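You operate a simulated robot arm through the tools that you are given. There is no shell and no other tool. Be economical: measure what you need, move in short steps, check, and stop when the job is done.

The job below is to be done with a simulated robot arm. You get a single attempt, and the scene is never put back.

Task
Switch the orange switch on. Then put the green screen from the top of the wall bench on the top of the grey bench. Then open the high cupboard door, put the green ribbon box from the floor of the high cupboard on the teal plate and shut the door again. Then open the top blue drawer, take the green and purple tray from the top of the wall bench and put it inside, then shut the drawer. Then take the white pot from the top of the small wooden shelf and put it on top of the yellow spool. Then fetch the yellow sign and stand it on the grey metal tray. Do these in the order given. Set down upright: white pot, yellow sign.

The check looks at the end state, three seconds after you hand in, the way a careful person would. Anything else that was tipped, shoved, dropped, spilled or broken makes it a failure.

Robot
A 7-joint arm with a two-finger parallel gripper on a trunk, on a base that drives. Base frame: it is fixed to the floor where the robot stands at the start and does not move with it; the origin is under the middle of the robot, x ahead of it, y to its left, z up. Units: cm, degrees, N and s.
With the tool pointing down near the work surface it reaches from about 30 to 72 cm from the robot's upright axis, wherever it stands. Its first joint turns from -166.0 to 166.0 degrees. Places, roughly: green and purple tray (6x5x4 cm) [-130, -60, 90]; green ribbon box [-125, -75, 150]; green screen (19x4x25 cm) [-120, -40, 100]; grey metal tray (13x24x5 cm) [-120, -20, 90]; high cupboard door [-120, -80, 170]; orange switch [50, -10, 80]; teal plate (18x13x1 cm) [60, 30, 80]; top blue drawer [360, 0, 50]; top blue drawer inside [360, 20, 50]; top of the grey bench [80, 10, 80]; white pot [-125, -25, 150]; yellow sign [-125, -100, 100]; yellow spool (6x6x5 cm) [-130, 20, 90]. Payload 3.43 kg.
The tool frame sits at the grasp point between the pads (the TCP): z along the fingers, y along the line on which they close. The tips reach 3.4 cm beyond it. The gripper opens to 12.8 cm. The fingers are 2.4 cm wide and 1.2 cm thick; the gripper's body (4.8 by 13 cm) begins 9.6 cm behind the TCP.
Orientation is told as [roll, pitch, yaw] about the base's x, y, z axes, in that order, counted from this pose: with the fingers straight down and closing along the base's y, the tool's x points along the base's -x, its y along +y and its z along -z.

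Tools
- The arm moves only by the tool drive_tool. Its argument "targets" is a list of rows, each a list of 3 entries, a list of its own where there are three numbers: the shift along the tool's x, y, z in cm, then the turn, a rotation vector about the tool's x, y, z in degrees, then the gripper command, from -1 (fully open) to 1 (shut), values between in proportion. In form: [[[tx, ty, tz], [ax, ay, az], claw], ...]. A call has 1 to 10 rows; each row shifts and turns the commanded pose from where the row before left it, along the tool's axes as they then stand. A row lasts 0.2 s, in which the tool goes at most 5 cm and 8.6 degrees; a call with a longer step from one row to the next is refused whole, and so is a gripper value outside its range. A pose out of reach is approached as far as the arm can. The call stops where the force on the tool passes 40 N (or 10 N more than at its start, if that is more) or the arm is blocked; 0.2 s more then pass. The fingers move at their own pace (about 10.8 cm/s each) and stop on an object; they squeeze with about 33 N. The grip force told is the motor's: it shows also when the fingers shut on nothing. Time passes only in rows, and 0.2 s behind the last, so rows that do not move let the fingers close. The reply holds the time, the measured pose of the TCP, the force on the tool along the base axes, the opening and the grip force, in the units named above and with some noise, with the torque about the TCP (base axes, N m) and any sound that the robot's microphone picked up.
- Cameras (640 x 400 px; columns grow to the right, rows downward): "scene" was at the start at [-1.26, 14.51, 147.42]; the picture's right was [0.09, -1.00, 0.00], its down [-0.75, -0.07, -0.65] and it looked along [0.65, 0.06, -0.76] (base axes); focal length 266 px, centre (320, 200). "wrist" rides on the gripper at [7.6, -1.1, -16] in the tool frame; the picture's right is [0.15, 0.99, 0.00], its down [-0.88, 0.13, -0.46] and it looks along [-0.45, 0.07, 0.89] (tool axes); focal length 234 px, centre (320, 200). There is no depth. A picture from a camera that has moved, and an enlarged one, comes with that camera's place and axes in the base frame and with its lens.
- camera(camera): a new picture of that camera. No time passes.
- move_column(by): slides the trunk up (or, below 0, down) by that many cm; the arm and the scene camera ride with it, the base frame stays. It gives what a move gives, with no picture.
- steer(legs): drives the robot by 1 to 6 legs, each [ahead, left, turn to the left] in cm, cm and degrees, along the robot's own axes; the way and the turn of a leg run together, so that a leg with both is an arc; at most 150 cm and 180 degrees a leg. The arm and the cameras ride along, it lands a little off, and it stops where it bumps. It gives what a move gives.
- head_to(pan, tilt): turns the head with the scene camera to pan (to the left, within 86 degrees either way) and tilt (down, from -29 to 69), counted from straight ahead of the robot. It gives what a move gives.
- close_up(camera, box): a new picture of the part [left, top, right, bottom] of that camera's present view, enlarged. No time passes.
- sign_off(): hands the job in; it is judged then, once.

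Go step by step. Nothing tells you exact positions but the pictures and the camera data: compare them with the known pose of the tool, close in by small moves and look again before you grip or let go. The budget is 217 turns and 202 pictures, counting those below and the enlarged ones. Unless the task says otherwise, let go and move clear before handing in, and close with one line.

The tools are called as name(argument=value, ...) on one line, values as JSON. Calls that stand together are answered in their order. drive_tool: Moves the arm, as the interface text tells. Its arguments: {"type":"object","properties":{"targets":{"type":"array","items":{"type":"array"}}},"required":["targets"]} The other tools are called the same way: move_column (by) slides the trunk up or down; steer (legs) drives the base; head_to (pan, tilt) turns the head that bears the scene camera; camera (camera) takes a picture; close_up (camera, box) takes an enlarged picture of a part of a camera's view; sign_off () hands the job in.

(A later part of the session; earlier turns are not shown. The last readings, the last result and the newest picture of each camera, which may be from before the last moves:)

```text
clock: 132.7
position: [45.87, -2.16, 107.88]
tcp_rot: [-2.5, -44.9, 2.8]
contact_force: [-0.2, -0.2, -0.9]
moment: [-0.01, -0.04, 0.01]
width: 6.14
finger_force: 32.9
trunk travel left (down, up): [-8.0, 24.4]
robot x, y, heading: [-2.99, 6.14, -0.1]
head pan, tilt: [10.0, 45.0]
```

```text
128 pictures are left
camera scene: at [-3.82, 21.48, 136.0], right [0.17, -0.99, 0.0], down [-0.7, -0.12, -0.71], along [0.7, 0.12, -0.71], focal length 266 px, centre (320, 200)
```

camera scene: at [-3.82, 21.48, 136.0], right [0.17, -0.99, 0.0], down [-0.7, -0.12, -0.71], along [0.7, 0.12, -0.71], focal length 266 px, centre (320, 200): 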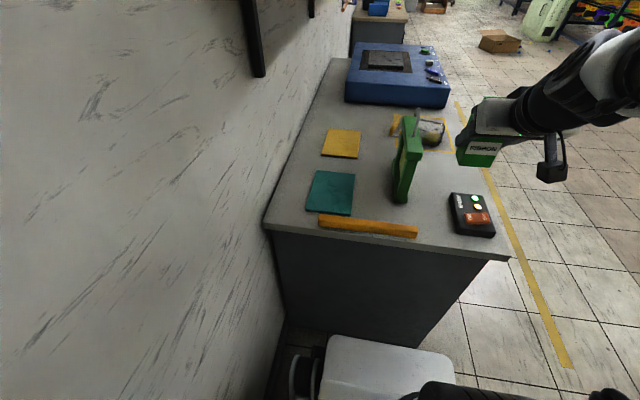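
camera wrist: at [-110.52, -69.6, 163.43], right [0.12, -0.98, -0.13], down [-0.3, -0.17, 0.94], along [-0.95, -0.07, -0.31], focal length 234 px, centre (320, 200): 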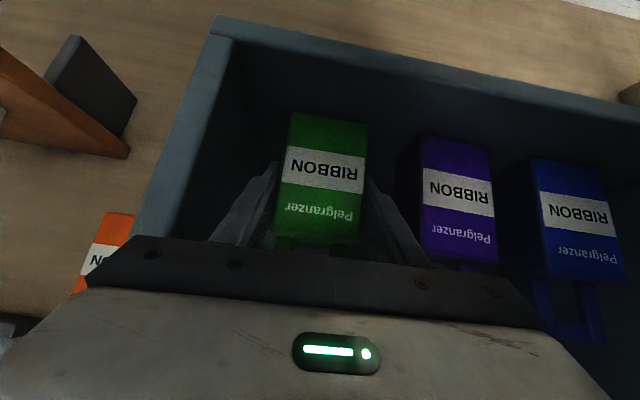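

I slide left over the front strip of the bench, clear of the screen.

drive_tool(targets=[[[0, 4.5, 0], [0, 0, 0], 1], [[0, 4.5, 0], [0, 0, 0], 1], [[0, 4.5, 0], [0, 0, 0], 1], [[0, 4.5, 0], [0, 0, 0], 1], [[0, 4.5, 0], [0, 0, 0], 1], [[0, 4.5, 0], [0, 0, 0], 1], [[0, 3.5, 0], [0, 0, 0], 1], [[0, 0, 0], [0, 0, 0], 1]])

camera(camera="scene")

camera(camera="wrist")

```text
clock: 134.5
position: [45.3, 28.36, 106.95]
tcp_rot: [-2.6, -44.9, 2.8]
contact_force: [-0.3, 0.1, -1.2]
moment: [-0.01, 0.01, 0.02]
width: 6.15
finger_force: 33.1
trunk travel left (down, up): [-8.0, 24.4]
robot x, y, heading: [-3.03, 5.96, -0.1]
head pan, tilt: [10.0, 45.0]
```

```text
127 pictures are left
camera scene: at [-3.81, 21.48, 135.99], right [0.17, -0.99, 0.0], down [-0.7, -0.12, -0.71], along [0.7, 0.12, -0.71], focal length 266 px, centre (320, 200)
```

scene: 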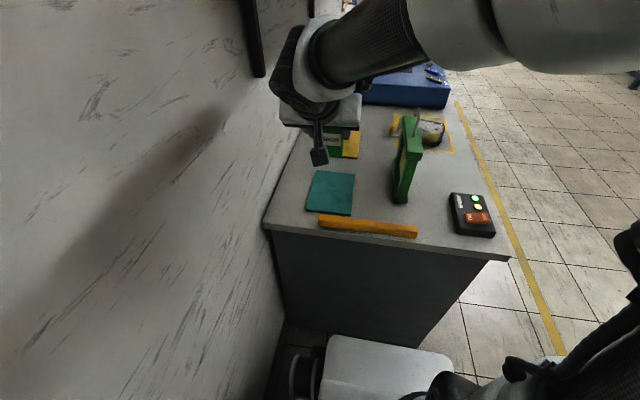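

```text
126 pictures are left
camera wrist: at [28.76, 27.14, 112.77], right [-0.12, 0.98, -0.13], down [0.3, 0.17, 0.94], along [0.95, 0.07, -0.31], focal length 234 px, centre (320, 200)
```

wrist: 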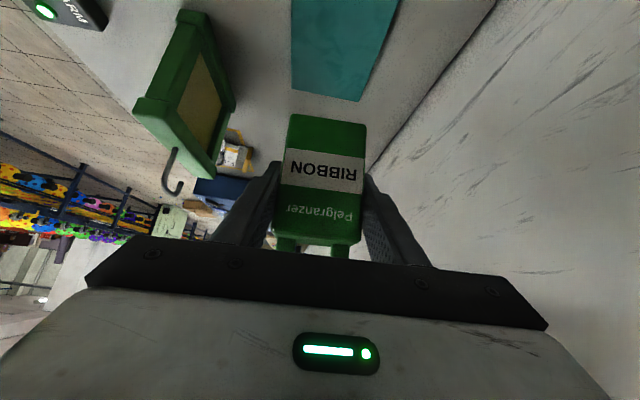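

Lower some, then forward over the plate.

drive_tool(targets=[[[2.6, 0, 2.6], [0, 0, 0], 1], [[2.6, 0, 2.6], [0, 0, 0], 1], [[2.6, 0, 2.6], [0, 0, 0], 1], [[-2.4, 0, 2.4], [0, 0, 0], 1], [[-2.4, 0, 2.4], [0, 0, 0], 1], [[-2.4, 0, 2.4], [0, 0, 0], 1], [[0, 0, 0], [0, 0, 0], 1]])

camera(camera="scene")

camera(camera="wrist")

```text
clock: 136.1
position: [55.6, 28.14, 95.98]
tcp_rot: [-2.6, -45.0, 2.8]
contact_force: [0.0, 0.5, 0.1]
moment: [-0.01, 0.02, 0.03]
width: 6.15
finger_force: 33.2
trunk travel left (down, up): [-8.0, 24.4]
robot x, y, heading: [-2.97, 6.2, -0.0]
head pan, tilt: [10.0, 45.0]
```

```text
125 pictures are left
camera scene: at [-3.8, 21.48, 135.99], right [0.17, -0.99, 0.0], down [-0.7, -0.12, -0.71], along [0.7, 0.12, -0.71], focal length 266 px, centre (320, 200)
```

scene: 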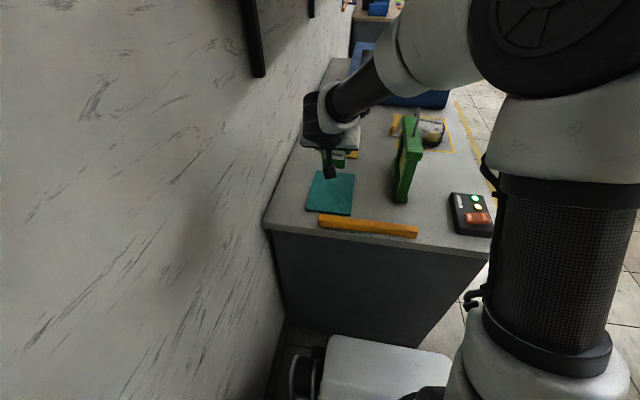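

```text
124 pictures are left
camera wrist: at [39.04, 26.86, 101.76], right [-0.12, 0.98, -0.13], down [0.3, 0.17, 0.94], along [0.95, 0.07, -0.31], focal length 234 px, centre (320, 200)
```

wrist: 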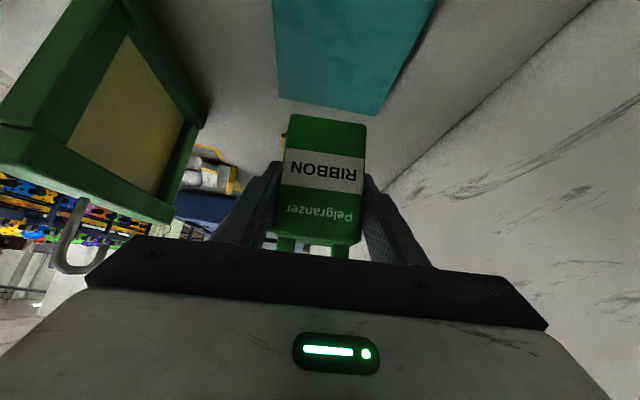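

Directly over the plate (x 46.7–65, y 21.5–34). Lower it.

drive_tool(targets=[[[2.1, 0, 2.1], [0, 0, 0], 1], [[2.1, 0, 2.1], [0, 0, 0], 1], [[1.6, 0, 1.6], [0, 0, 0], 1], [[0.3, 0, 0.3], [0, 0, 0], 1], [[0.2, 0, 0.2], [0, 0, 0], 1]])

close_up(camera="scene", box=[280, 130, 380, 230])

camera(camera="wrist")

```text
clock: 137.3
position: [55.65, 27.77, 87.08]
tcp_rot: [-2.6, -45.0, 2.6]
contact_force: [0.5, -0.5, 1.4]
moment: [0.06, -0.05, -0.02]
width: 6.17
finger_force: 33.1
trunk travel left (down, up): [-8.0, 24.4]
robot x, y, heading: [-2.8, 6.14, -0.3]
head pan, tilt: [10.0, 45.0]
```

```text
4.00 times, centred on (330, 180) of scene
camera zoom: at [-3.83, 21.47, 136.0], right [0.17, -0.99, 0.0], down [-0.7, -0.12, -0.71], along [0.7, 0.12, -0.71], focal length 1065 px, centre (280, 280)
```

zoom: 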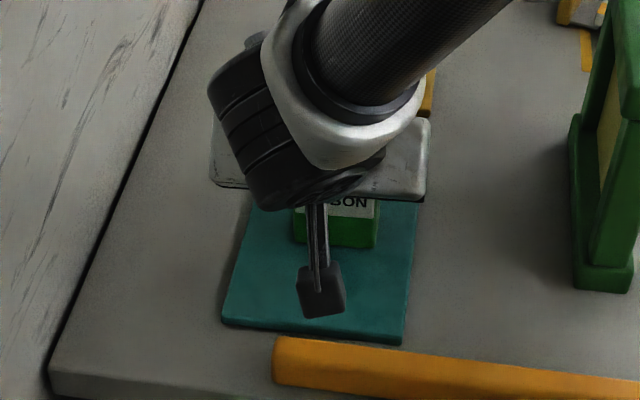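

```text
122 pictures are left
camera wrist: at [39.09, 26.55, 92.88], right [-0.12, 0.98, -0.13], down [0.3, 0.16, 0.94], along [0.95, 0.07, -0.31], focal length 234 px, centre (320, 200)
```

wrist: 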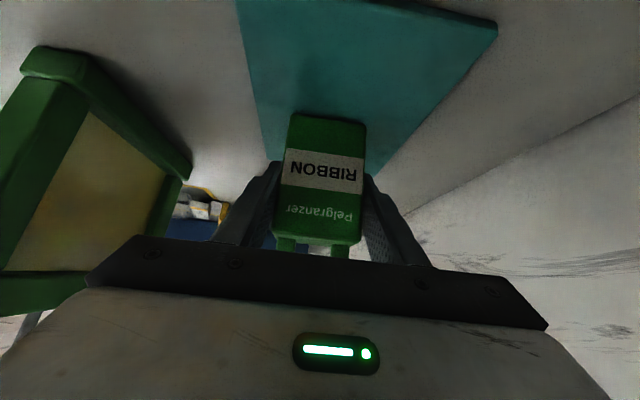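

Nearly touching. A few more tiny steps.

drive_tool(targets=[[[0.15, 0, 0.15], [0, 0, 0], 1], [[0.15, 0, 0.15], [0, 0, 0], 1]])

```text
clock: 137.9
position: [55.71, 27.75, 87.16]
tcp_rot: [-2.3, -45.4, 2.5]
contact_force: [-4.5, -1.9, 23.8]
moment: [0.6, 0.19, 0.11]
width: 6.14
finger_force: 32.9
trunk travel left (down, up): [-8.0, 24.4]
robot x, y, heading: [-2.99, 6.27, -0.2]
head pan, tilt: [10.0, 45.0]
```

Contact. I relieve the pressure, open, and withdraw along the tool axis.

drive_tool(targets=[[[-0.2, 0, -0.2], [0, 0, 0], 1], [[0, 0, 0], [0, 0, 0], 0], [[0, 0, 0], [0, 0, 0], -0.17], [[0, 0, 0], [0, 0, 0], -0.17]])

camera(camera="wrist")

```text
clock: 138.9
position: [55.66, 27.96, 86.85]
tcp_rot: [-2.7, -44.9, 2.8]
contact_force: [0.1, -0.3, -0.4]
moment: [-0.03, -0.01, 0.03]
width: 7.48
finger_force: 0.1
trunk travel left (down, up): [-8.0, 24.4]
robot x, y, heading: [-2.76, 6.49, -0.6]
head pan, tilt: [10.0, 45.0]
```

```text
121 pictures are left
camera wrist: at [39.02, 26.56, 92.67], right [-0.12, 0.98, -0.13], down [0.3, 0.17, 0.94], along [0.95, 0.07, -0.31], focal length 234 px, centre (320, 200)
```

wrist: 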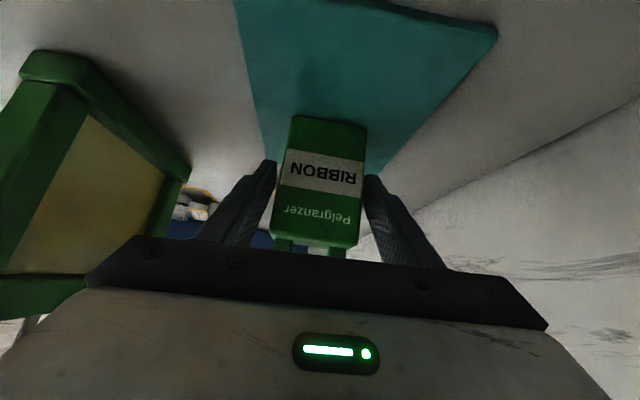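

Released. Withdraw and move back to the right.

drive_tool(targets=[[[0, 0, -2], [0, 0, 0], -0.17], [[0, 0, -3], [0, 0, 0], -0.17], [[0, 0, -4], [0, 0, 0], -0.17], [[0, 0, -4], [0, 0, 0], -0.17], [[-2.5, 0, -2.5], [0, 0, 0], -0.17], [[-2.5, 0, -2.5], [0, 0, 0], -0.17], [[0, -4.5, 0], [0, 0, 0], -0.17], [[0, -4.5, 0], [0, 0, 0], -0.17], [[0, -4.5, 0], [0, 0, 0], -0.17], [[0, -4.5, 0], [0, 0, 0], -0.17]])

drive_tool(targets=[[[0, -4.5, 0], [0, 0, 0], -0.17], [[0, -4.5, 0], [0, 0, 0], -0.17], [[0, -4.5, 0], [0, 0, 0], -0.17]])

camera(camera="scene")

```text
clock: 141.1
position: [46.72, 10.23, 103.78]
tcp_rot: [-2.5, -45.0, 2.6]
contact_force: [-0.1, 0.7, 0.0]
moment: [-0.07, 0.03, 0.01]
width: 7.48
finger_force: 0.0
trunk travel left (down, up): [-8.0, 24.4]
robot x, y, heading: [-2.68, 6.31, -0.2]
head pan, tilt: [10.0, 45.0]
```

```text
clock: 141.9
position: [46.99, -3.2, 104.18]
tcp_rot: [-2.5, -45.0, 2.8]
contact_force: [1.3, 0.3, -0.5]
moment: [-0.01, -0.01, 0.02]
width: 7.48
finger_force: 0.1
trunk travel left (down, up): [-8.0, 24.4]
robot x, y, heading: [-2.98, 6.22, -0.3]
head pan, tilt: [10.0, 45.0]
```

```text
120 pictures are left
camera scene: at [-3.82, 21.5, 135.99], right [0.17, -0.99, 0.0], down [-0.7, -0.12, -0.71], along [0.7, 0.12, -0.71], focal length 266 px, centre (320, 200)
```

scene: 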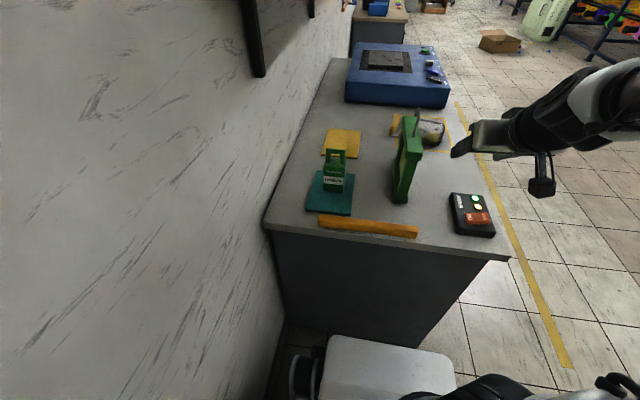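

The box stands on the teal plate. Now back to the cupboard to shut the door: I retreat, turn, and come up on the outer (left) side of the open door with column raised.

steer(legs=[[-22, 0, 0], [0, -40, 0], [0, 0, -90], [0, 0, -89.8], [0, 76, 0]])

move_column(by=24)

drive_tool(targets=[[[-3, 0, -3], [0, -7.5, 0], 1], [[-3, 0, -2.4], [0, -7.5, 0], 1], [[-3.5, 0, -2], [0, -7.5, 0], 1], [[-3.8, 0, -1.4], [0, -7.5, 0], 1], [[-4, 0, -0.8], [0, -7.5, 0], 1], [[-4.2, 0, 0], [0, -7.5, 0], 1], [[-4.5, 0, 0], [0, 0, 0], 1], [[-4.5, 0, 0], [0, 0, 0], 1]])

head_to(pan=0, tilt=5)

camera(camera="scene")

```text
clock: 162.7
position: [-73.95, -101.16, 104.34]
tcp_rot: [-2.6, -45.0, -176.2]
contact_force: [-0.2, -0.7, -0.1]
moment: [-0.02, -0.01, 0.03]
width: 7.47
finger_force: 0.0
trunk travel left (down, up): [-8.0, 24.4]
robot x, y, heading: [-24.31, -109.65, -179.2]
head pan, tilt: [10.0, 45.0]
```

```text
clock: 165.2
position: [-74.09, -101.06, 128.24]
tcp_rot: [-2.6, -45.0, -176.3]
contact_force: [-0.7, -0.6, 1.2]
moment: [0.03, 0.01, -0.01]
width: 7.51
finger_force: 0.1
trunk travel left (down, up): [-32.0, 0.4]
robot x, y, heading: [-24.25, -109.89, -179.6]
head pan, tilt: [10.0, 45.0]
```

```text
clock: 167.0
position: [-74.84, -102.24, 161.56]
tcp_rot: [-90.1, -88.3, -87.9]
contact_force: [0.4, 0.5, -0.3]
moment: [-0.03, -0.02, 0.01]
width: 0.0
finger_force: 32.9
trunk travel left (down, up): [-32.0, 0.4]
robot x, y, heading: [-24.24, -110.23, -179.2]
head pan, tilt: [10.0, 45.0]
```

```text
clock: 168.1
position: [-74.9, -102.19, 161.55]
tcp_rot: [-89.6, -88.3, -88.5]
contact_force: [-0.6, -0.9, -0.1]
moment: [0.0, 0.01, 0.01]
width: 0.02
finger_force: 33.0
trunk travel left (down, up): [-32.0, 0.4]
robot x, y, heading: [-23.9, -109.78, -179.3]
head pan, tilt: [0.0, 5.0]
```

```text
119 pictures are left
camera scene: at [-24.03, -123.97, 166.29], right [-0.01, 1.0, 0.0], down [0.09, 0.0, -1.0], along [-1.0, -0.01, -0.09], focal length 266 px, centre (320, 200)
```

scene: 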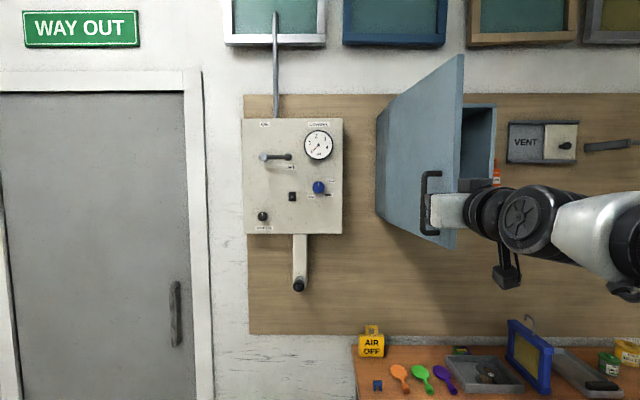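

The gripper is right in front of the door edge. I raise it above handle level and shift left, then drive forward along the outer side.

drive_tool(targets=[[[-3.6, 2.2, 0], [0, 0, 0], 1], [[-3.6, 2.2, 0], [0, 0, 0], 1], [[-3.6, 2.2, 0], [0, 0, 0], 1], [[-3.6, 2.2, 0], [0, 0, 0], 1], [[0, 0, 0], [0, 0, 0], 1]])

steer(legs=[[15, 0, 0]])

camera(camera="scene")

camera(camera="wrist")

```text
clock: 169.3
position: [-74.61, -111.44, 175.67]
tcp_rot: [-89.5, -88.1, -88.7]
contact_force: [0.3, -0.4, -0.1]
moment: [-0.02, 0.01, -0.02]
width: 0.0
finger_force: 33.0
trunk travel left (down, up): [-32.0, 0.4]
robot x, y, heading: [-24.2, -109.99, -179.3]
head pan, tilt: [0.0, 5.0]
```

```text
clock: 170.7
position: [-89.67, -111.61, 175.51]
tcp_rot: [-88.2, -88.2, -90.0]
contact_force: [-0.8, -0.6, -0.6]
moment: [-0.01, 0.03, 0.02]
width: 0.0
finger_force: 32.9
trunk travel left (down, up): [-32.0, 0.4]
robot x, y, heading: [-38.96, -110.16, -179.3]
head pan, tilt: [0.0, 5.0]
```

```text
118 pictures are left
camera scene: at [-39.16, -124.16, 166.29], right [-0.01, 1.0, 0.0], down [0.09, 0.0, -1.0], along [-1.0, -0.01, -0.09], focal length 266 px, centre (320, 200)
```

scene: 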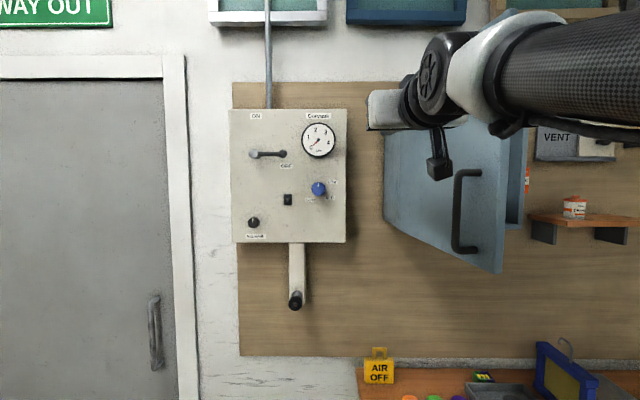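

```text
117 pictures are left
camera wrist: at [-73.78, -109.79, 167.88], right [0.03, -0.98, -0.18], down [0.46, -0.14, 0.88], along [-0.89, -0.11, 0.45], focal length 234 px, centre (320, 200)
```

wrist: 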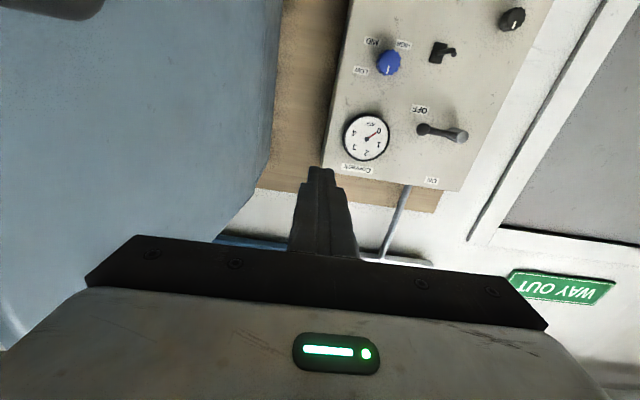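

Now sweep right, pushing the door's outer face along its closing arc.

drive_tool(targets=[[[0, -2.2, 0], [0, 0, 0], 1], [[0, -2.2, 0], [0, 0, 0], 1], [[0, -2.2, 0], [0, 0, 0], 1], [[0, -2.0, 0], [0, 0, 0], 1], [[0, -2.7, 0.15], [0, 0, 0], 1], [[0, -2.7, 0.15], [0, 0, 0], 1], [[0, -2.7, 0.7], [0, 0, 0], 1], [[0, -2.7, 0.7], [0, 0, 0], 1]])

camera(camera="scene")

```text
clock: 172.5
position: [-92.1, -92.25, 176.16]
tcp_rot: [-89.3, -88.2, -88.8]
contact_force: [0.0, 0.0, 0.0]
moment: [0.0, -0.01, 0.03]
width: 0.0
finger_force: 32.6
trunk travel left (down, up): [-32.0, 0.4]
robot x, y, heading: [-39.42, -110.1, -179.2]
head pan, tilt: [0.0, 5.0]
```

```text
116 pictures are left
camera scene: at [-39.09, -124.12, 166.3], right [-0.01, 1.0, 0.0], down [0.09, 0.0, -1.0], along [-1.0, -0.01, -0.09], focal length 266 px, centre (320, 200)
```

scene: 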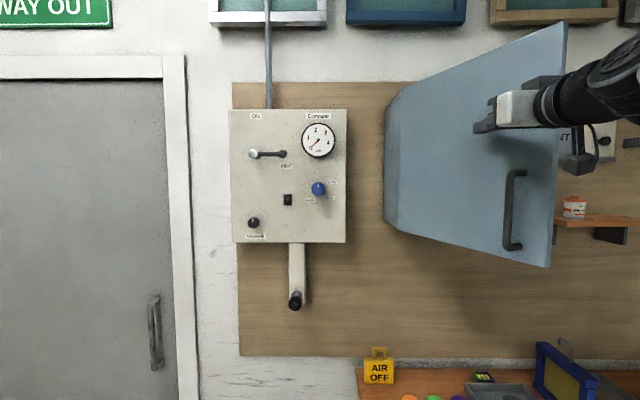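

The door follows. Continue the arc.

drive_tool(targets=[[[0, -2.45, 1.25], [0, 0, 0], 1], [[0, -2.45, 1.25], [0, 0, 0], 1], [[0, -2.1, 1.7], [0, 0, 0], 1], [[0, -2.1, 1.7], [0, 0, 0], 1]])

steer(legs=[[6, -5, 0], [6, -2, 0]])

camera(camera="scene")

```text
clock: 173.5
position: [-98.32, -83.2, 176.35]
tcp_rot: [-88.0, -88.2, -89.9]
contact_force: [-0.3, -0.4, -0.2]
moment: [-0.02, 0.01, 0.04]
width: 0.03
finger_force: 32.8
trunk travel left (down, up): [-32.0, 0.4]
robot x, y, heading: [-38.86, -110.17, -179.2]
head pan, tilt: [0.0, 5.0]
```

```text
clock: 175.2
position: [-110.26, -76.44, 176.37]
tcp_rot: [-88.1, -88.2, -89.9]
contact_force: [-0.6, 0.1, -0.4]
moment: [0.04, 0.03, 0.02]
width: 0.0
finger_force: 33.3
trunk travel left (down, up): [-32.0, 0.4]
robot x, y, heading: [-51.12, -103.08, -179.3]
head pan, tilt: [0.0, 5.0]
```

```text
115 pictures are left
camera scene: at [-51.14, -117.27, 166.3], right [-0.01, 1.0, 0.0], down [0.09, 0.0, -1.0], along [-1.0, -0.01, -0.09], focal length 266 px, centre (320, 200)
```

scene: 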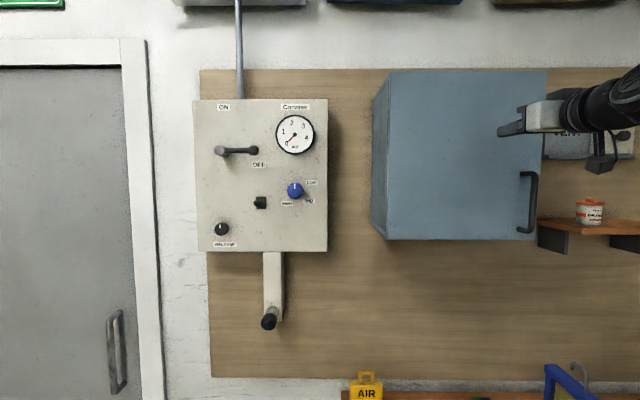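

Nearly closed. I press it shut slowly.

drive_tool(targets=[[[0, 0, 0.7], [0, 0, 0], 1], [[0, 0, 0.7], [0, 0, 0], 1], [[0, 0, 0.7], [0, 0, 0], 1], [[0, 0, 0.6], [0, 0, 0], 1], [[0, 0, 0.6], [0, 0, 0], 1], [[0, 0, 0.6], [0, 0, 0], 1], [[0, 0, 0.6], [0, 0, 0], 1], [[0, 0, 0.6], [0, 0, 0], 1]])

camera(camera="scene")

```text
clock: 177.0
position: [-115.21, -76.5, 176.38]
tcp_rot: [-89.0, -88.2, -89.0]
contact_force: [0.9, 0.4, -0.1]
moment: [0.01, 0.02, 0.03]
width: 0.01
finger_force: 32.6
trunk travel left (down, up): [-32.0, 0.4]
robot x, y, heading: [-51.07, -102.95, -179.2]
head pan, tilt: [0.0, 5.0]
```

```text
114 pictures are left
camera scene: at [-51.06, -117.3, 166.3], right [-0.01, 1.0, 0.0], down [0.09, 0.0, -1.0], along [-1.0, -0.01, -0.09], focal length 266 px, centre (320, 200)
```

scene: 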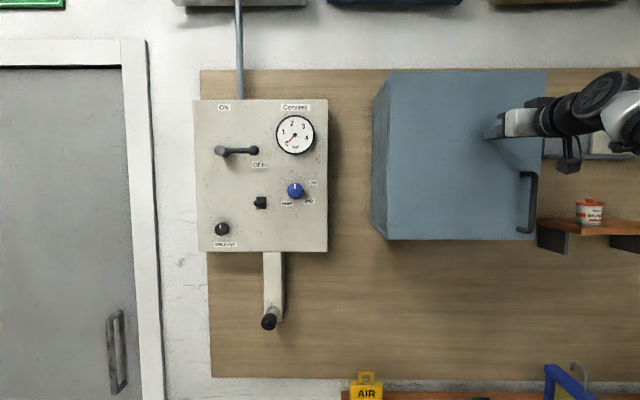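

No resistance yet; keep going until it presses.

drive_tool(targets=[[[0, 0, 0.5], [0, 0, 0], 1], [[0, 0, 0.5], [0, 0, 0], 1], [[0, 0, 0.5], [0, 0, 0], 1], [[0, 0, 0.5], [0, 0, 0], 1], [[0, 0, 0.5], [0, 0, 0], 1], [[0, 0, 0.5], [0, 0, 0], 1]])

close_up(camera="scene", box=[350, 50, 590, 260])

```text
clock: 177.7
position: [-115.46, -76.58, 176.56]
tcp_rot: [-80.7, -88.1, -97.4]
contact_force: [27.0, -4.6, -8.1]
moment: [-0.06, -0.15, -0.08]
width: 0.0
finger_force: 32.9
trunk travel left (down, up): [-32.0, 0.4]
robot x, y, heading: [-50.81, -103.06, -179.4]
head pan, tilt: [0.0, 5.0]
stopped in row 3: the force on the tool passed its limit at 45 N (the readings are from after the stop); the commanded pose is now the measured one
```

```text
1.90 times, centred on (470, 155) of scene
camera zoom: at [-50.43, -117.4, 166.29], right [-0.01, 1.0, 0.0], down [0.08, 0.0, -1.0], along [-1.0, -0.01, -0.08], focal length 507 px, centre (34, 286)
```

zoom: 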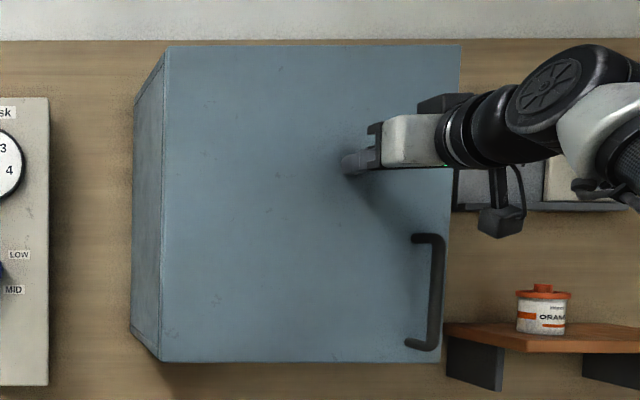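

The door is shut (firm contact). I back off and fold the tool to point down for travelling.

drive_tool(targets=[[[0, 0, -2], [0, 0, 0], 1], [[0, 0, -4.5], [0, 0, 0], 1], [[0, 0, -4.5], [0, 8, 0], 1], [[2, 0, -4], [0, 8, 0], 1], [[2.5, 0, -3.5], [0, 8, 0], 1], [[3, 0, -2.5], [0, 8, 0], 1], [[3, 0, -2], [0, 8, 0], 1], [[3.5, 0, -1], [0, 8, 0], 1], [[3.5, 0, 0], [0, 8, 0], 1], [[3.5, 0, 1], [0, 8, 0], 1]])

drive_tool(targets=[[[3, 2, 2], [0, 8, 0], 1], [[1, 3, 3], [0, 8, 0], 1], [[0, 4, 3], [0, 8, 0], 1], [[0, 2, 3], [0, 0, 0], 1]])

camera(camera="scene")

```text
clock: 179.8
position: [-81.95, -75.06, 163.28]
tcp_rot: [-1.9, -25.6, -177.1]
contact_force: [0.3, -0.4, -0.4]
moment: [-0.01, 0.02, 0.0]
width: 0.0
finger_force: 32.8
trunk travel left (down, up): [-32.0, 0.4]
robot x, y, heading: [-50.93, -102.74, -179.4]
head pan, tilt: [0.0, 5.0]
```

```text
clock: 180.8
position: [-80.28, -85.62, 150.71]
tcp_rot: [-1.8, -1.5, -178.1]
contact_force: [0.7, -0.9, -0.5]
moment: [0.02, 0.01, -0.01]
width: 0.0
finger_force: 33.3
trunk travel left (down, up): [-32.0, 0.4]
robot x, y, heading: [-51.3, -103.11, -179.4]
head pan, tilt: [0.0, 5.0]
```

```text
112 pictures are left
camera scene: at [-50.95, -117.31, 166.3], right [-0.01, 1.0, 0.0], down [0.09, 0.0, -1.0], along [-1.0, -0.01, -0.09], focal length 266 px, centre (320, 200)
```

scene: 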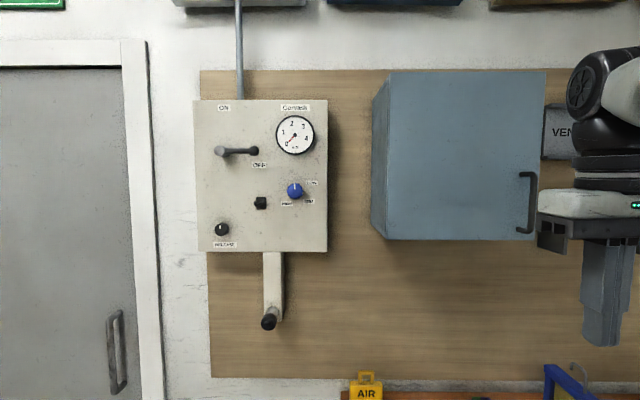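

Now I turn toward the far end (+x) and look for the blue drawers.

steer(legs=[[-30, 0, 0], [0, 0, 90], [0, 0, 89.4]])

head_to(pan=5, tilt=15)

camera(camera="scene")

```text
clock: 190.7
position: [7.98, -120.81, 150.62]
tcp_rot: [-1.8, -1.7, 0.9]
contact_force: [0.2, -0.2, -0.3]
moment: [0.01, -0.01, -0.04]
width: 0.02
finger_force: 32.9
trunk travel left (down, up): [-32.0, 0.4]
robot x, y, heading: [-20.99, -102.82, -0.3]
head pan, tilt: [0.0, 5.0]
```

```text
clock: 191.4
position: [7.97, -120.94, 150.66]
tcp_rot: [-1.8, -1.5, 0.8]
contact_force: [-0.1, 0.3, -0.3]
moment: [-0.02, 0.03, 0.0]
width: 0.01
finger_force: 32.6
trunk travel left (down, up): [-32.0, 0.4]
robot x, y, heading: [-20.49, -102.8, -0.5]
head pan, tilt: [5.0, 15.0]
```

```text
111 pictures are left
camera scene: at [-20.56, -88.12, 164.68], right [0.08, -1.0, 0.0], down [-0.26, -0.02, -0.97], along [0.96, 0.08, -0.26], focal length 266 px, centre (320, 200)
```

scene: 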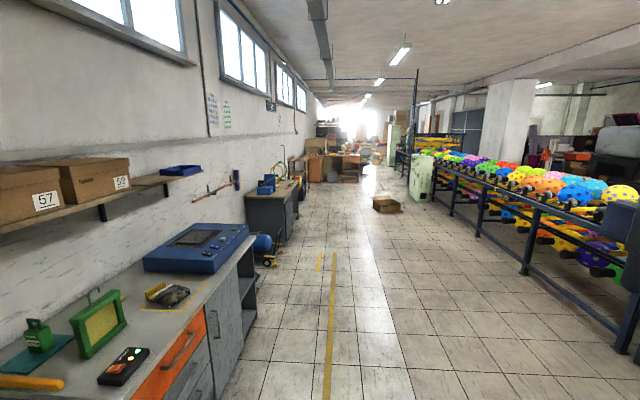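

The aisle is clear. I drive along it toward x≈300.

close_up(camera="scene", box=[230, 160, 330, 280])

steer(legs=[[150, 25, 0], [100, 0, 0]])

head_to(pan=30, tilt=25)

camera(camera="scene")

```text
3.33 times, centred on (280, 220) of scene
camera zoom: at [-20.56, -88.12, 164.68], right [0.08, -1.0, 0.0], down [-0.26, -0.02, -0.97], along [0.96, 0.08, -0.26], focal length 888 px, centre (453, 133)
```

zoom: 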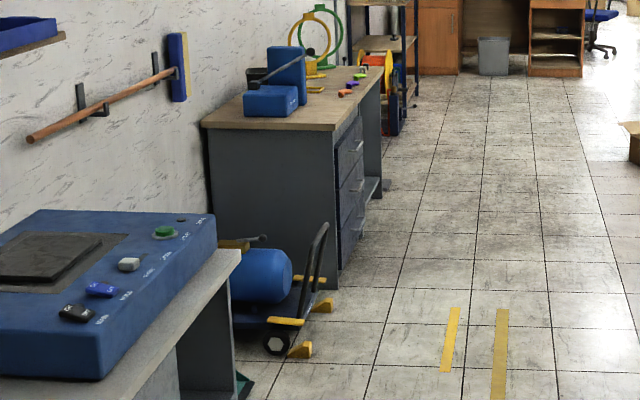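

```text
refused: leg 1 is longer than a leg can be; nothing moved
```

```text
clock: 192.3
position: [7.95, -120.77, 150.74]
tcp_rot: [-1.8, -1.6, 0.9]
contact_force: [-0.1, -0.2, -0.5]
moment: [0.0, 0.02, 0.05]
width: 0.0
finger_force: 32.9
trunk travel left (down, up): [-32.0, 0.4]
robot x, y, heading: [-20.93, -102.81, -0.6]
head pan, tilt: [30.0, 25.0]
```

```text
109 pictures are left
camera scene: at [-21.86, -84.32, 163.06], right [0.49, -0.87, 0.0], down [-0.37, -0.21, -0.91], along [0.79, 0.45, -0.42], focal length 266 px, centre (320, 200)
```

scene: 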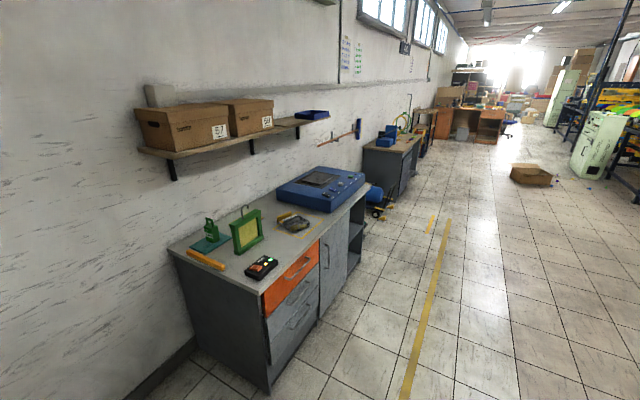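

The blue drawer cabinet is on the second bench, facing the aisle. Drive along.

steer(legs=[[140, 15, 0.5], [110, 10, 0]])

camera(camera="scene")

```text
clock: 204.6
position: [257.58, -94.26, 150.57]
tcp_rot: [-1.8, -1.6, 2.0]
contact_force: [0.0, -0.2, -0.3]
moment: [-0.02, 0.04, 0.0]
width: 0.01
finger_force: 32.6
trunk travel left (down, up): [-32.0, 0.4]
robot x, y, heading: [228.09, -76.97, 0.6]
head pan, tilt: [30.0, 25.0]
```

```text
108 pictures are left
camera scene: at [226.93, -58.25, 163.05], right [0.51, -0.86, 0.0], down [-0.36, -0.22, -0.91], along [0.78, 0.46, -0.42], focal length 266 px, centre (320, 200)
```

scene: 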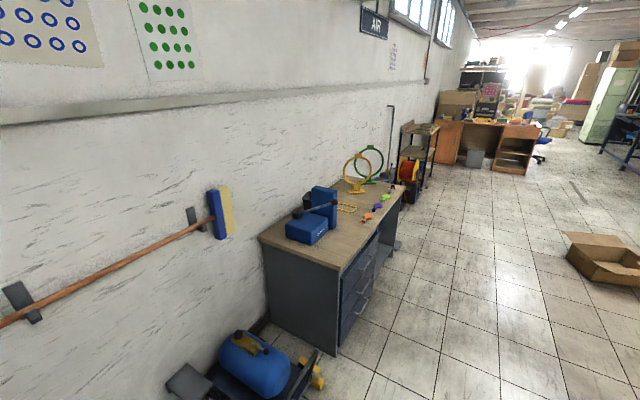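

I go in front of the blue drawers, turn to face them and lower the column.

steer(legs=[[112, -8, 0], [0, 0, 89.5]])

move_column(by=-30)

head_to(pan=0, tilt=45)

camera(camera="scene")

```text
clock: 214.2
position: [357.82, -52.81, 150.7]
tcp_rot: [-1.9, -1.7, 91.9]
contact_force: [0.0, -0.4, -0.3]
moment: [0.02, 0.02, -0.02]
width: 0.01
finger_force: 33.5
trunk travel left (down, up): [-32.0, 0.4]
robot x, y, heading: [340.43, -82.29, 90.8]
head pan, tilt: [30.0, 25.0]
```

```text
clock: 217.2
position: [357.8, -52.97, 120.63]
tcp_rot: [-1.8, -1.7, 91.9]
contact_force: [0.2, -0.6, 0.2]
moment: [0.03, 0.0, 0.0]
width: 0.03
finger_force: 32.9
trunk travel left (down, up): [-2.0, 30.4]
robot x, y, heading: [340.35, -82.27, 90.6]
head pan, tilt: [30.0, 25.0]
```

```text
clock: 218.1
position: [357.81, -52.94, 120.85]
tcp_rot: [-1.8, -1.6, 92.0]
contact_force: [0.3, -0.7, -0.1]
moment: [-0.02, -0.04, -0.01]
width: 0.0
finger_force: 32.9
trunk travel left (down, up): [-2.0, 30.4]
robot x, y, heading: [340.35, -81.97, 90.7]
head pan, tilt: [0.0, 45.0]
```

```text
107 pictures are left
camera scene: at [326.23, -83.39, 130.0], right [1.0, 0.01, 0.0], down [0.01, -0.71, -0.71], along [-0.01, 0.71, -0.71], focal length 266 px, centre (320, 200)
```

scene: 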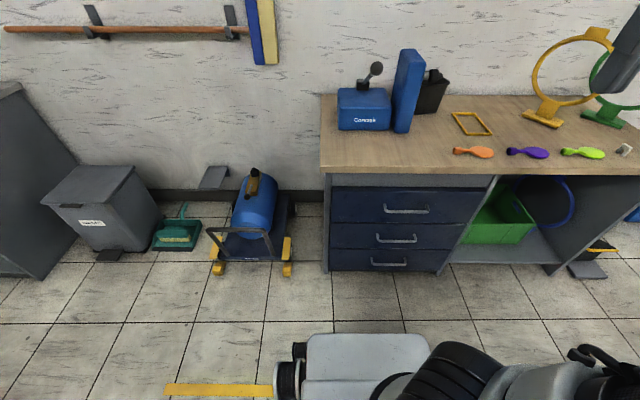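

Three blue drawers visible; top handle is the highest bar. Zoom for measurement.

close_up(camera="scene", box=[320, 160, 500, 280])

camera(camera="wrist")

```text
3.33 times, centred on (410, 220) of scene
camera zoom: at [326.23, -83.39, 130.0], right [1.0, 0.01, 0.0], down [0.01, -0.71, -0.71], along [-0.01, 0.71, -0.71], focal length 888 px, centre (20, 133)
```

zoom: 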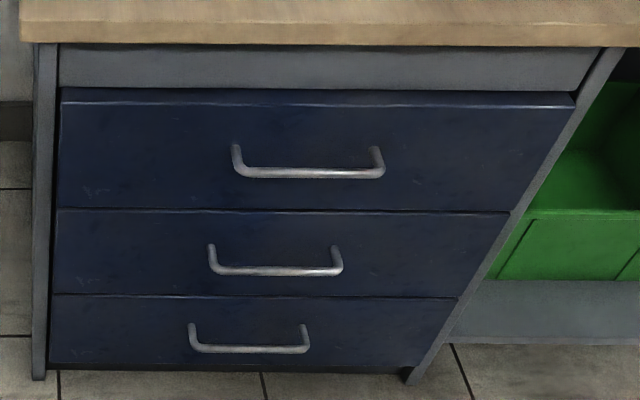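

```text
105 pictures are left
camera wrist: at [358.77, -60.92, 136.36], right [-0.98, -0.18, -0.03], down [-0.17, 0.86, 0.48], along [-0.05, 0.47, -0.88], focal length 234 px, centre (320, 200)
```

wrist: 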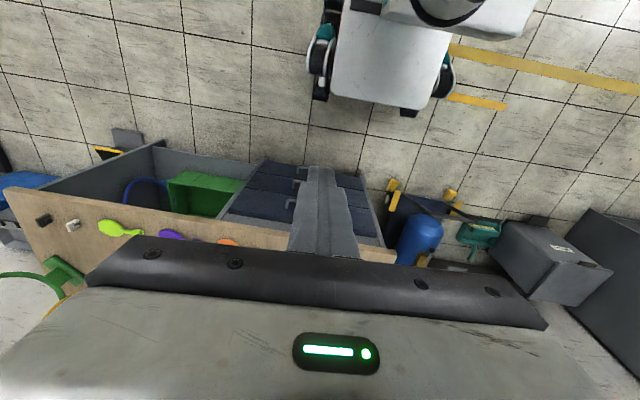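

Top drawer: handle bar centred at about [358.5, -13.4, 54], 17 cm wide, protruding ~3.8. I turn the gripper 90° so it closes in the vertical plane, descending meanwhile.

drive_tool(targets=[[[0, 0, 2.5], [0, 0, -8.3], 0], [[0, 0, 2.5], [0, 0, -8.3], 0], [[0, 0, 2.5], [0, 0, -8.3], 0], [[0, 0, 2.5], [0, 0, -8.3], 0], [[0, 0, 2.5], [0, 0, -8.3], 0], [[0, 0, 2.5], [0, 0, -8.3], 0], [[0, 0, 2.5], [0, 0, -8.3], 0], [[0, 0, 2.5], [0, 0, -8.3], 0], [[0, 0, 2.5], [0, 0, -8.3], 0], [[0, 0, 2.5], [0, 0, -8.3], 0]])

drive_tool(targets=[[[0, 0, 1], [0, 0, -8.3], 0], [[0, 0, 1], [8.3, 0, 0], 0], [[0, 0, 1], [8.3, 0, 0], 0], [[0, 0, 1], [8.3, 0, 0], 0], [[0, 0, 1], [8.3, 0, 0], 0], [[0, 0, 1], [8.3, 0, 0], 0], [[0, 0, 1], [8.3, 0, 0], 0]])

camera(camera="wrist")

camera(camera="scene")

```text
clock: 220.3
position: [358.67, -52.04, 95.74]
tcp_rot: [-1.8, 1.7, 174.9]
contact_force: [-0.3, 0.3, -0.9]
moment: [-0.01, -0.03, 0.01]
width: 6.41
finger_force: 0.1
trunk travel left (down, up): [-2.0, 30.4]
robot x, y, heading: [340.23, -82.24, 90.5]
head pan, tilt: [0.0, 45.0]
```

```text
clock: 221.9
position: [361.27, -48.27, 90.94]
tcp_rot: [-51.4, 1.9, -176.8]
contact_force: [-0.6, 1.4, 0.1]
moment: [0.01, 0.02, -0.03]
width: 6.42
finger_force: 0.0
out of reach, approached as far as the arm can: row 6, 7
trunk travel left (down, up): [-2.0, 30.4]
robot x, y, heading: [340.42, -81.9, 90.8]
head pan, tilt: [0.0, 45.0]
```

```text
104 pictures are left
camera wrist: at [369.24, -59.68, 101.78], right [0.2, -0.61, -0.77], down [-0.86, -0.49, 0.16], along [-0.47, 0.63, -0.62], focal length 234 px, centre (320, 200)
```

wrist: 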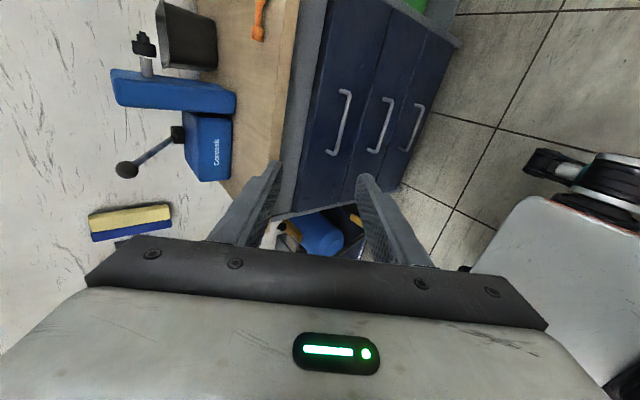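

```text
103 pictures are left
camera scene: at [326.2, -83.38, 129.99], right [1.0, 0.01, 0.0], down [0.01, -0.71, -0.71], along [-0.01, 0.71, -0.71], focal length 266 px, centre (320, 200)
```

scene: 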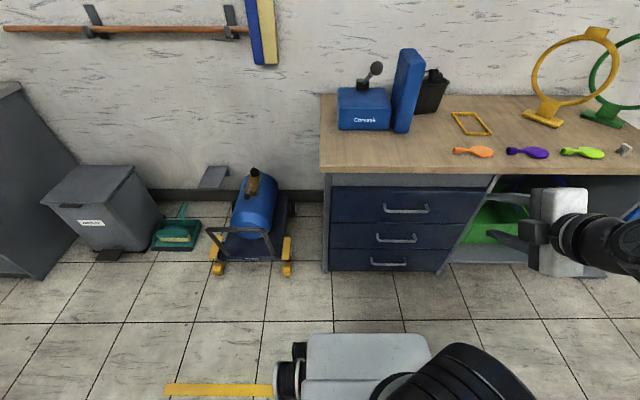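

Tool tilt is right (38° below horizontal) and both cameras agree on the handle. I drive 12 cm nearer and bring the gripper to a pre-grasp point.

steer(legs=[[12, 0, 0]])

drive_tool(targets=[[[-0.3, 1.82, 3.9], [0, 0, 0], 0], [[-0.3, 1.82, 3.9], [0, 0, 0], 0], [[-0.3, 1.82, 3.9], [0, 0, 0], 0], [[-0.3, 1.82, 3.9], [0, 0, 0], 0], [[-0.3, 1.82, 3.9], [0, 0, 0], 0], [[-0.3, 1.82, 3.9], [0, 0, 0], 0], [[-0.3, 1.82, 3.9], [0, 0, 0], 0], [[-0.3, 1.82, 3.9], [0, 0, 0], 0], [[0, 0, 0], [0, 0, 0], 0.2]])

camera(camera="wrist")

camera(camera="scene")

```text
clock: 223.2
position: [361.16, -36.38, 90.93]
tcp_rot: [-51.3, 1.7, -176.7]
contact_force: [0.5, -0.1, -0.7]
moment: [0.0, 0.0, 0.02]
width: 6.4
finger_force: 0.2
trunk travel left (down, up): [-2.0, 30.4]
robot x, y, heading: [340.41, -70.1, 90.6]
head pan, tilt: [0.0, 45.0]
```

```text
clock: 225.2
position: [359.21, -21.07, 59.87]
tcp_rot: [-51.3, 1.9, -176.7]
contact_force: [0.0, 0.3, 0.3]
moment: [0.0, 0.02, -0.01]
width: 5.13
finger_force: 0.0
out of reach, approached as far as the arm can: row 1
trunk travel left (down, up): [-2.0, 30.4]
robot x, y, heading: [340.03, -70.52, 90.7]
head pan, tilt: [0.0, 45.0]
```

```text
102 pictures are left
camera wrist: at [367.15, -32.38, 70.86], right [0.21, -0.61, -0.77], down [-0.86, -0.49, 0.16], along [-0.47, 0.63, -0.62], focal length 234 px, centre (320, 200)
```

wrist: 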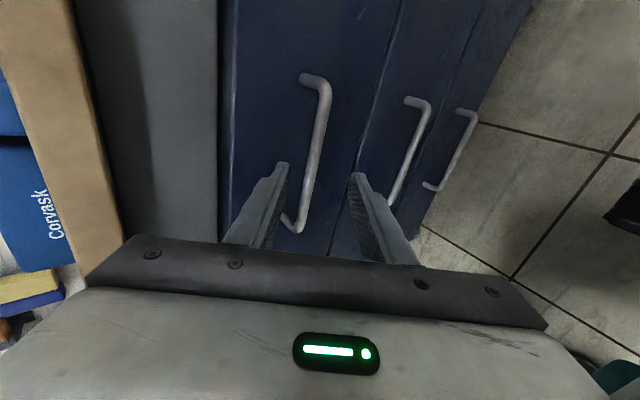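

```text
101 pictures are left
camera scene: at [326.09, -71.51, 129.99], right [1.0, 0.01, 0.0], down [0.01, -0.71, -0.71], along [-0.01, 0.71, -0.71], focal length 266 px, centre (320, 200)
```

scene: 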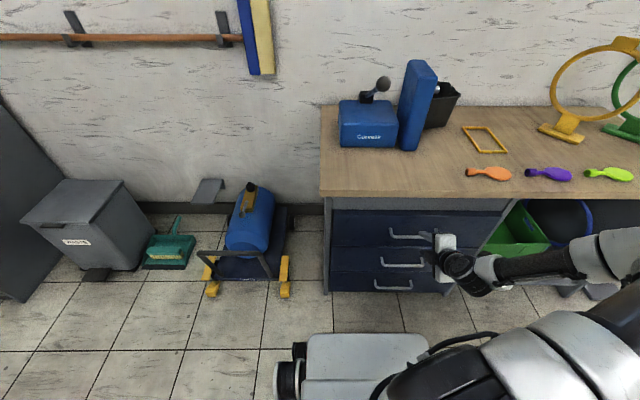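

Handle lies between the fingers. I narrow the opening, advance 7.3 cm and close.

drive_tool(targets=[[[0, -0.2, 2.5], [0, 0, 0], 0.35], [[0, 0, 2.5], [0, 0, 0], 0.35], [[0, 0, 1.2], [0, 0, 0], 0.35], [[0, 0, 1.1], [0, 0, 0], 0.35]])

camera(camera="wrist")

```text
clock: 226.1
position: [359.09, -16.13, 56.31]
tcp_rot: [-51.3, 1.8, -176.7]
contact_force: [-2.9, -23.7, 19.7]
moment: [1.08, -0.16, -0.12]
width: 4.23
finger_force: 0.8
trunk travel left (down, up): [-2.0, 30.4]
robot x, y, heading: [340.01, -70.45, 90.6]
head pan, tilt: [0.0, 45.0]
stopped in row 4: the force on the tool passed its limit at 59 N (the readings are from after the stop); the commanded pose is now the measured one
```

```text
100 pictures are left
camera wrist: at [367.03, -27.49, 67.24], right [0.21, -0.61, -0.77], down [-0.86, -0.49, 0.16], along [-0.47, 0.63, -0.62], focal length 234 px, centre (320, 200)
```

wrist: 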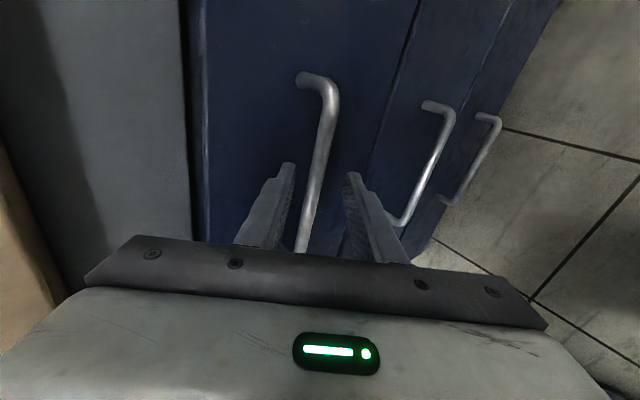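

A finger tip touched the drawer face; the bar is between the fingers. I relieve slightly and close.

drive_tool(targets=[[[0, 0, -0.3], [0, 0, 0], 0.35], [[0, 0, 0], [0, 0, 0], 1], [[0, 0, 0], [0, 0, 0], 1], [[0, 0, 0], [0, 0, 0], 1]])

camera(camera="wrist")

```text
clock: 227.1
position: [359.02, -16.11, 56.53]
tcp_rot: [-51.5, 1.8, -176.7]
contact_force: [-2.6, 1.0, 27.3]
moment: [0.11, 0.97, -0.65]
width: 1.3
finger_force: 44.9
trunk travel left (down, up): [-2.0, 30.4]
robot x, y, heading: [340.53, -70.68, 90.7]
head pan, tilt: [0.0, 45.0]
```

```text
99 pictures are left
camera wrist: at [367.02, -27.5, 67.49], right [0.21, -0.6, -0.77], down [-0.86, -0.49, 0.15], along [-0.47, 0.63, -0.62], focal length 234 px, centre (320, 200)
```

wrist: 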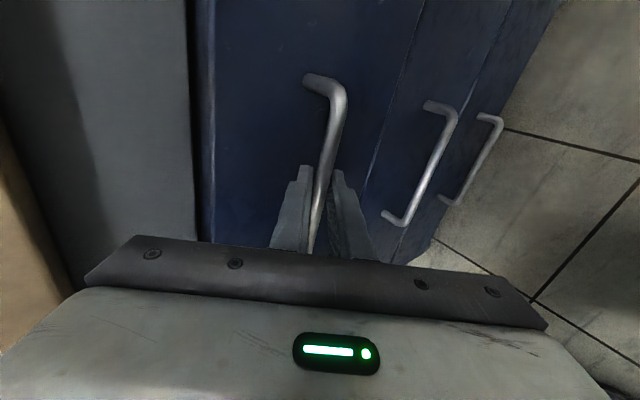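

Handle gripped. I ease the vertical load and pull by driving back a little.

drive_tool(targets=[[[0, -0.3, -0.3], [0, 0, 0], 1]])

steer(legs=[[-8, 0, 0]])

camera(camera="scene")

```text
clock: 227.5
position: [359.01, -16.45, 56.68]
tcp_rot: [-51.0, 1.5, -176.8]
contact_force: [-2.1, 1.0, 12.4]
moment: [0.04, 0.46, -1.17]
width: 1.29
finger_force: 45.5
trunk travel left (down, up): [-2.0, 30.4]
robot x, y, heading: [339.72, -70.29, 90.6]
head pan, tilt: [0.0, 45.0]
```

```text
clock: 228.5
position: [359.06, -24.18, 56.58]
tcp_rot: [-51.0, 1.6, -176.6]
contact_force: [-4.0, -1.7, -0.6]
moment: [-0.03, 0.93, -0.66]
width: 1.29
finger_force: 44.8
trunk travel left (down, up): [-2.0, 30.4]
robot x, y, heading: [339.82, -78.26, 90.5]
head pan, tilt: [0.0, 45.0]
```

```text
98 pictures are left
camera scene: at [326.18, -79.39, 129.98], right [1.0, 0.01, 0.0], down [0.01, -0.71, -0.71], along [-0.01, 0.71, -0.71], focal length 266 px, centre (320, 200)
```

scene: 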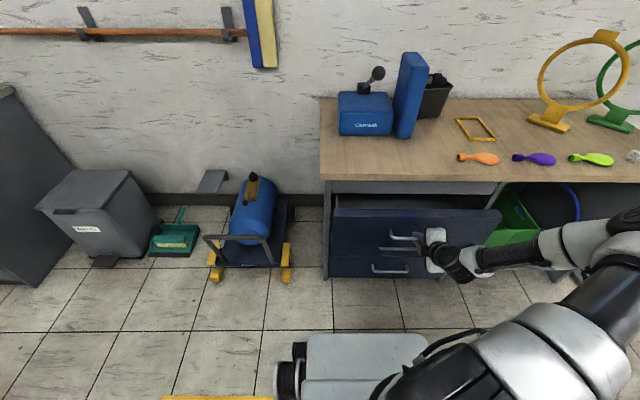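

It opens. Pull further.

steer(legs=[[-16, 0, 0]])

camera(camera="scene")

```text
clock: 230.0
position: [359.06, -40.28, 56.54]
tcp_rot: [-51.1, 1.6, -176.4]
contact_force: [-6.3, -1.0, 0.7]
moment: [0.02, 1.03, -0.54]
width: 1.29
finger_force: 44.8
trunk travel left (down, up): [-2.0, 30.4]
robot x, y, heading: [340.75, -94.31, 90.6]
head pan, tilt: [0.0, 45.0]
```

```text
97 pictures are left
camera scene: at [326.37, -95.53, 129.99], right [1.0, 0.01, 0.0], down [0.01, -0.71, -0.71], along [-0.01, 0.71, -0.71], focal length 266 px, centre (320, 200)
```

scene: 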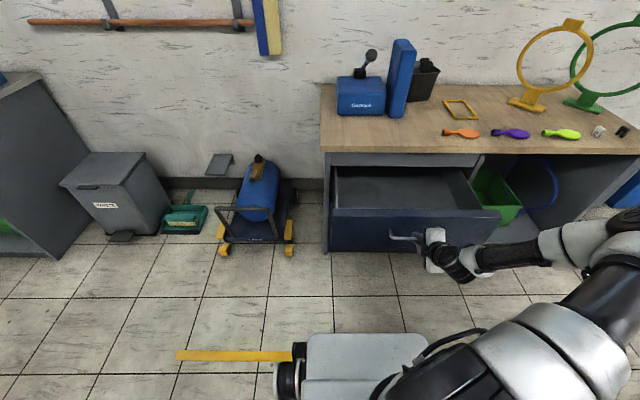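

The drawer is open 24 cm and empty. Release and withdraw along the tool axis.

drive_tool(targets=[[[0, 0, 0], [0, 0, 0], 0.3], [[0, 0, 0], [0, 0, 0], 0.3], [[0, 0, -2], [0, 0, 0], 0.3], [[0, 0, -3], [0, 0, 0], 0.3], [[0, 0, -4], [0, 0, 0], 0.3], [[0, 0, -4], [0, 0, 0], 0.3]])

camera(camera="scene")

```text
clock: 231.4
position: [359.56, -50.4, 64.67]
tcp_rot: [-51.0, 1.5, -176.4]
contact_force: [0.1, 0.0, -0.6]
moment: [0.0, -0.01, 0.04]
width: 4.5
finger_force: 0.0
trunk travel left (down, up): [-2.0, 30.4]
robot x, y, heading: [340.38, -94.01, 90.7]
head pan, tilt: [0.0, 45.0]
```

```text
96 pictures are left
camera scene: at [326.39, -95.49, 129.99], right [1.0, 0.01, 0.0], down [0.01, -0.71, -0.71], along [-0.01, 0.71, -0.71], focal length 266 px, centre (320, 200)
```

scene: 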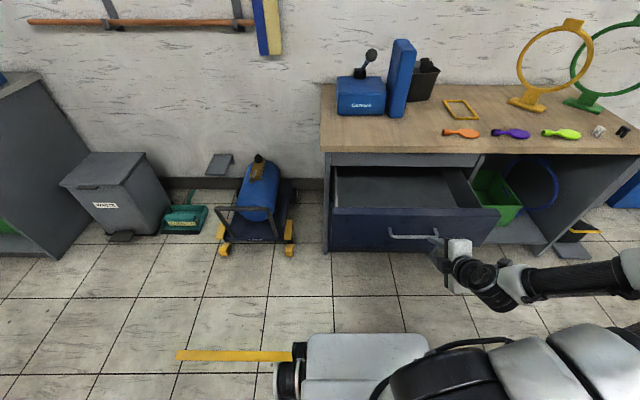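

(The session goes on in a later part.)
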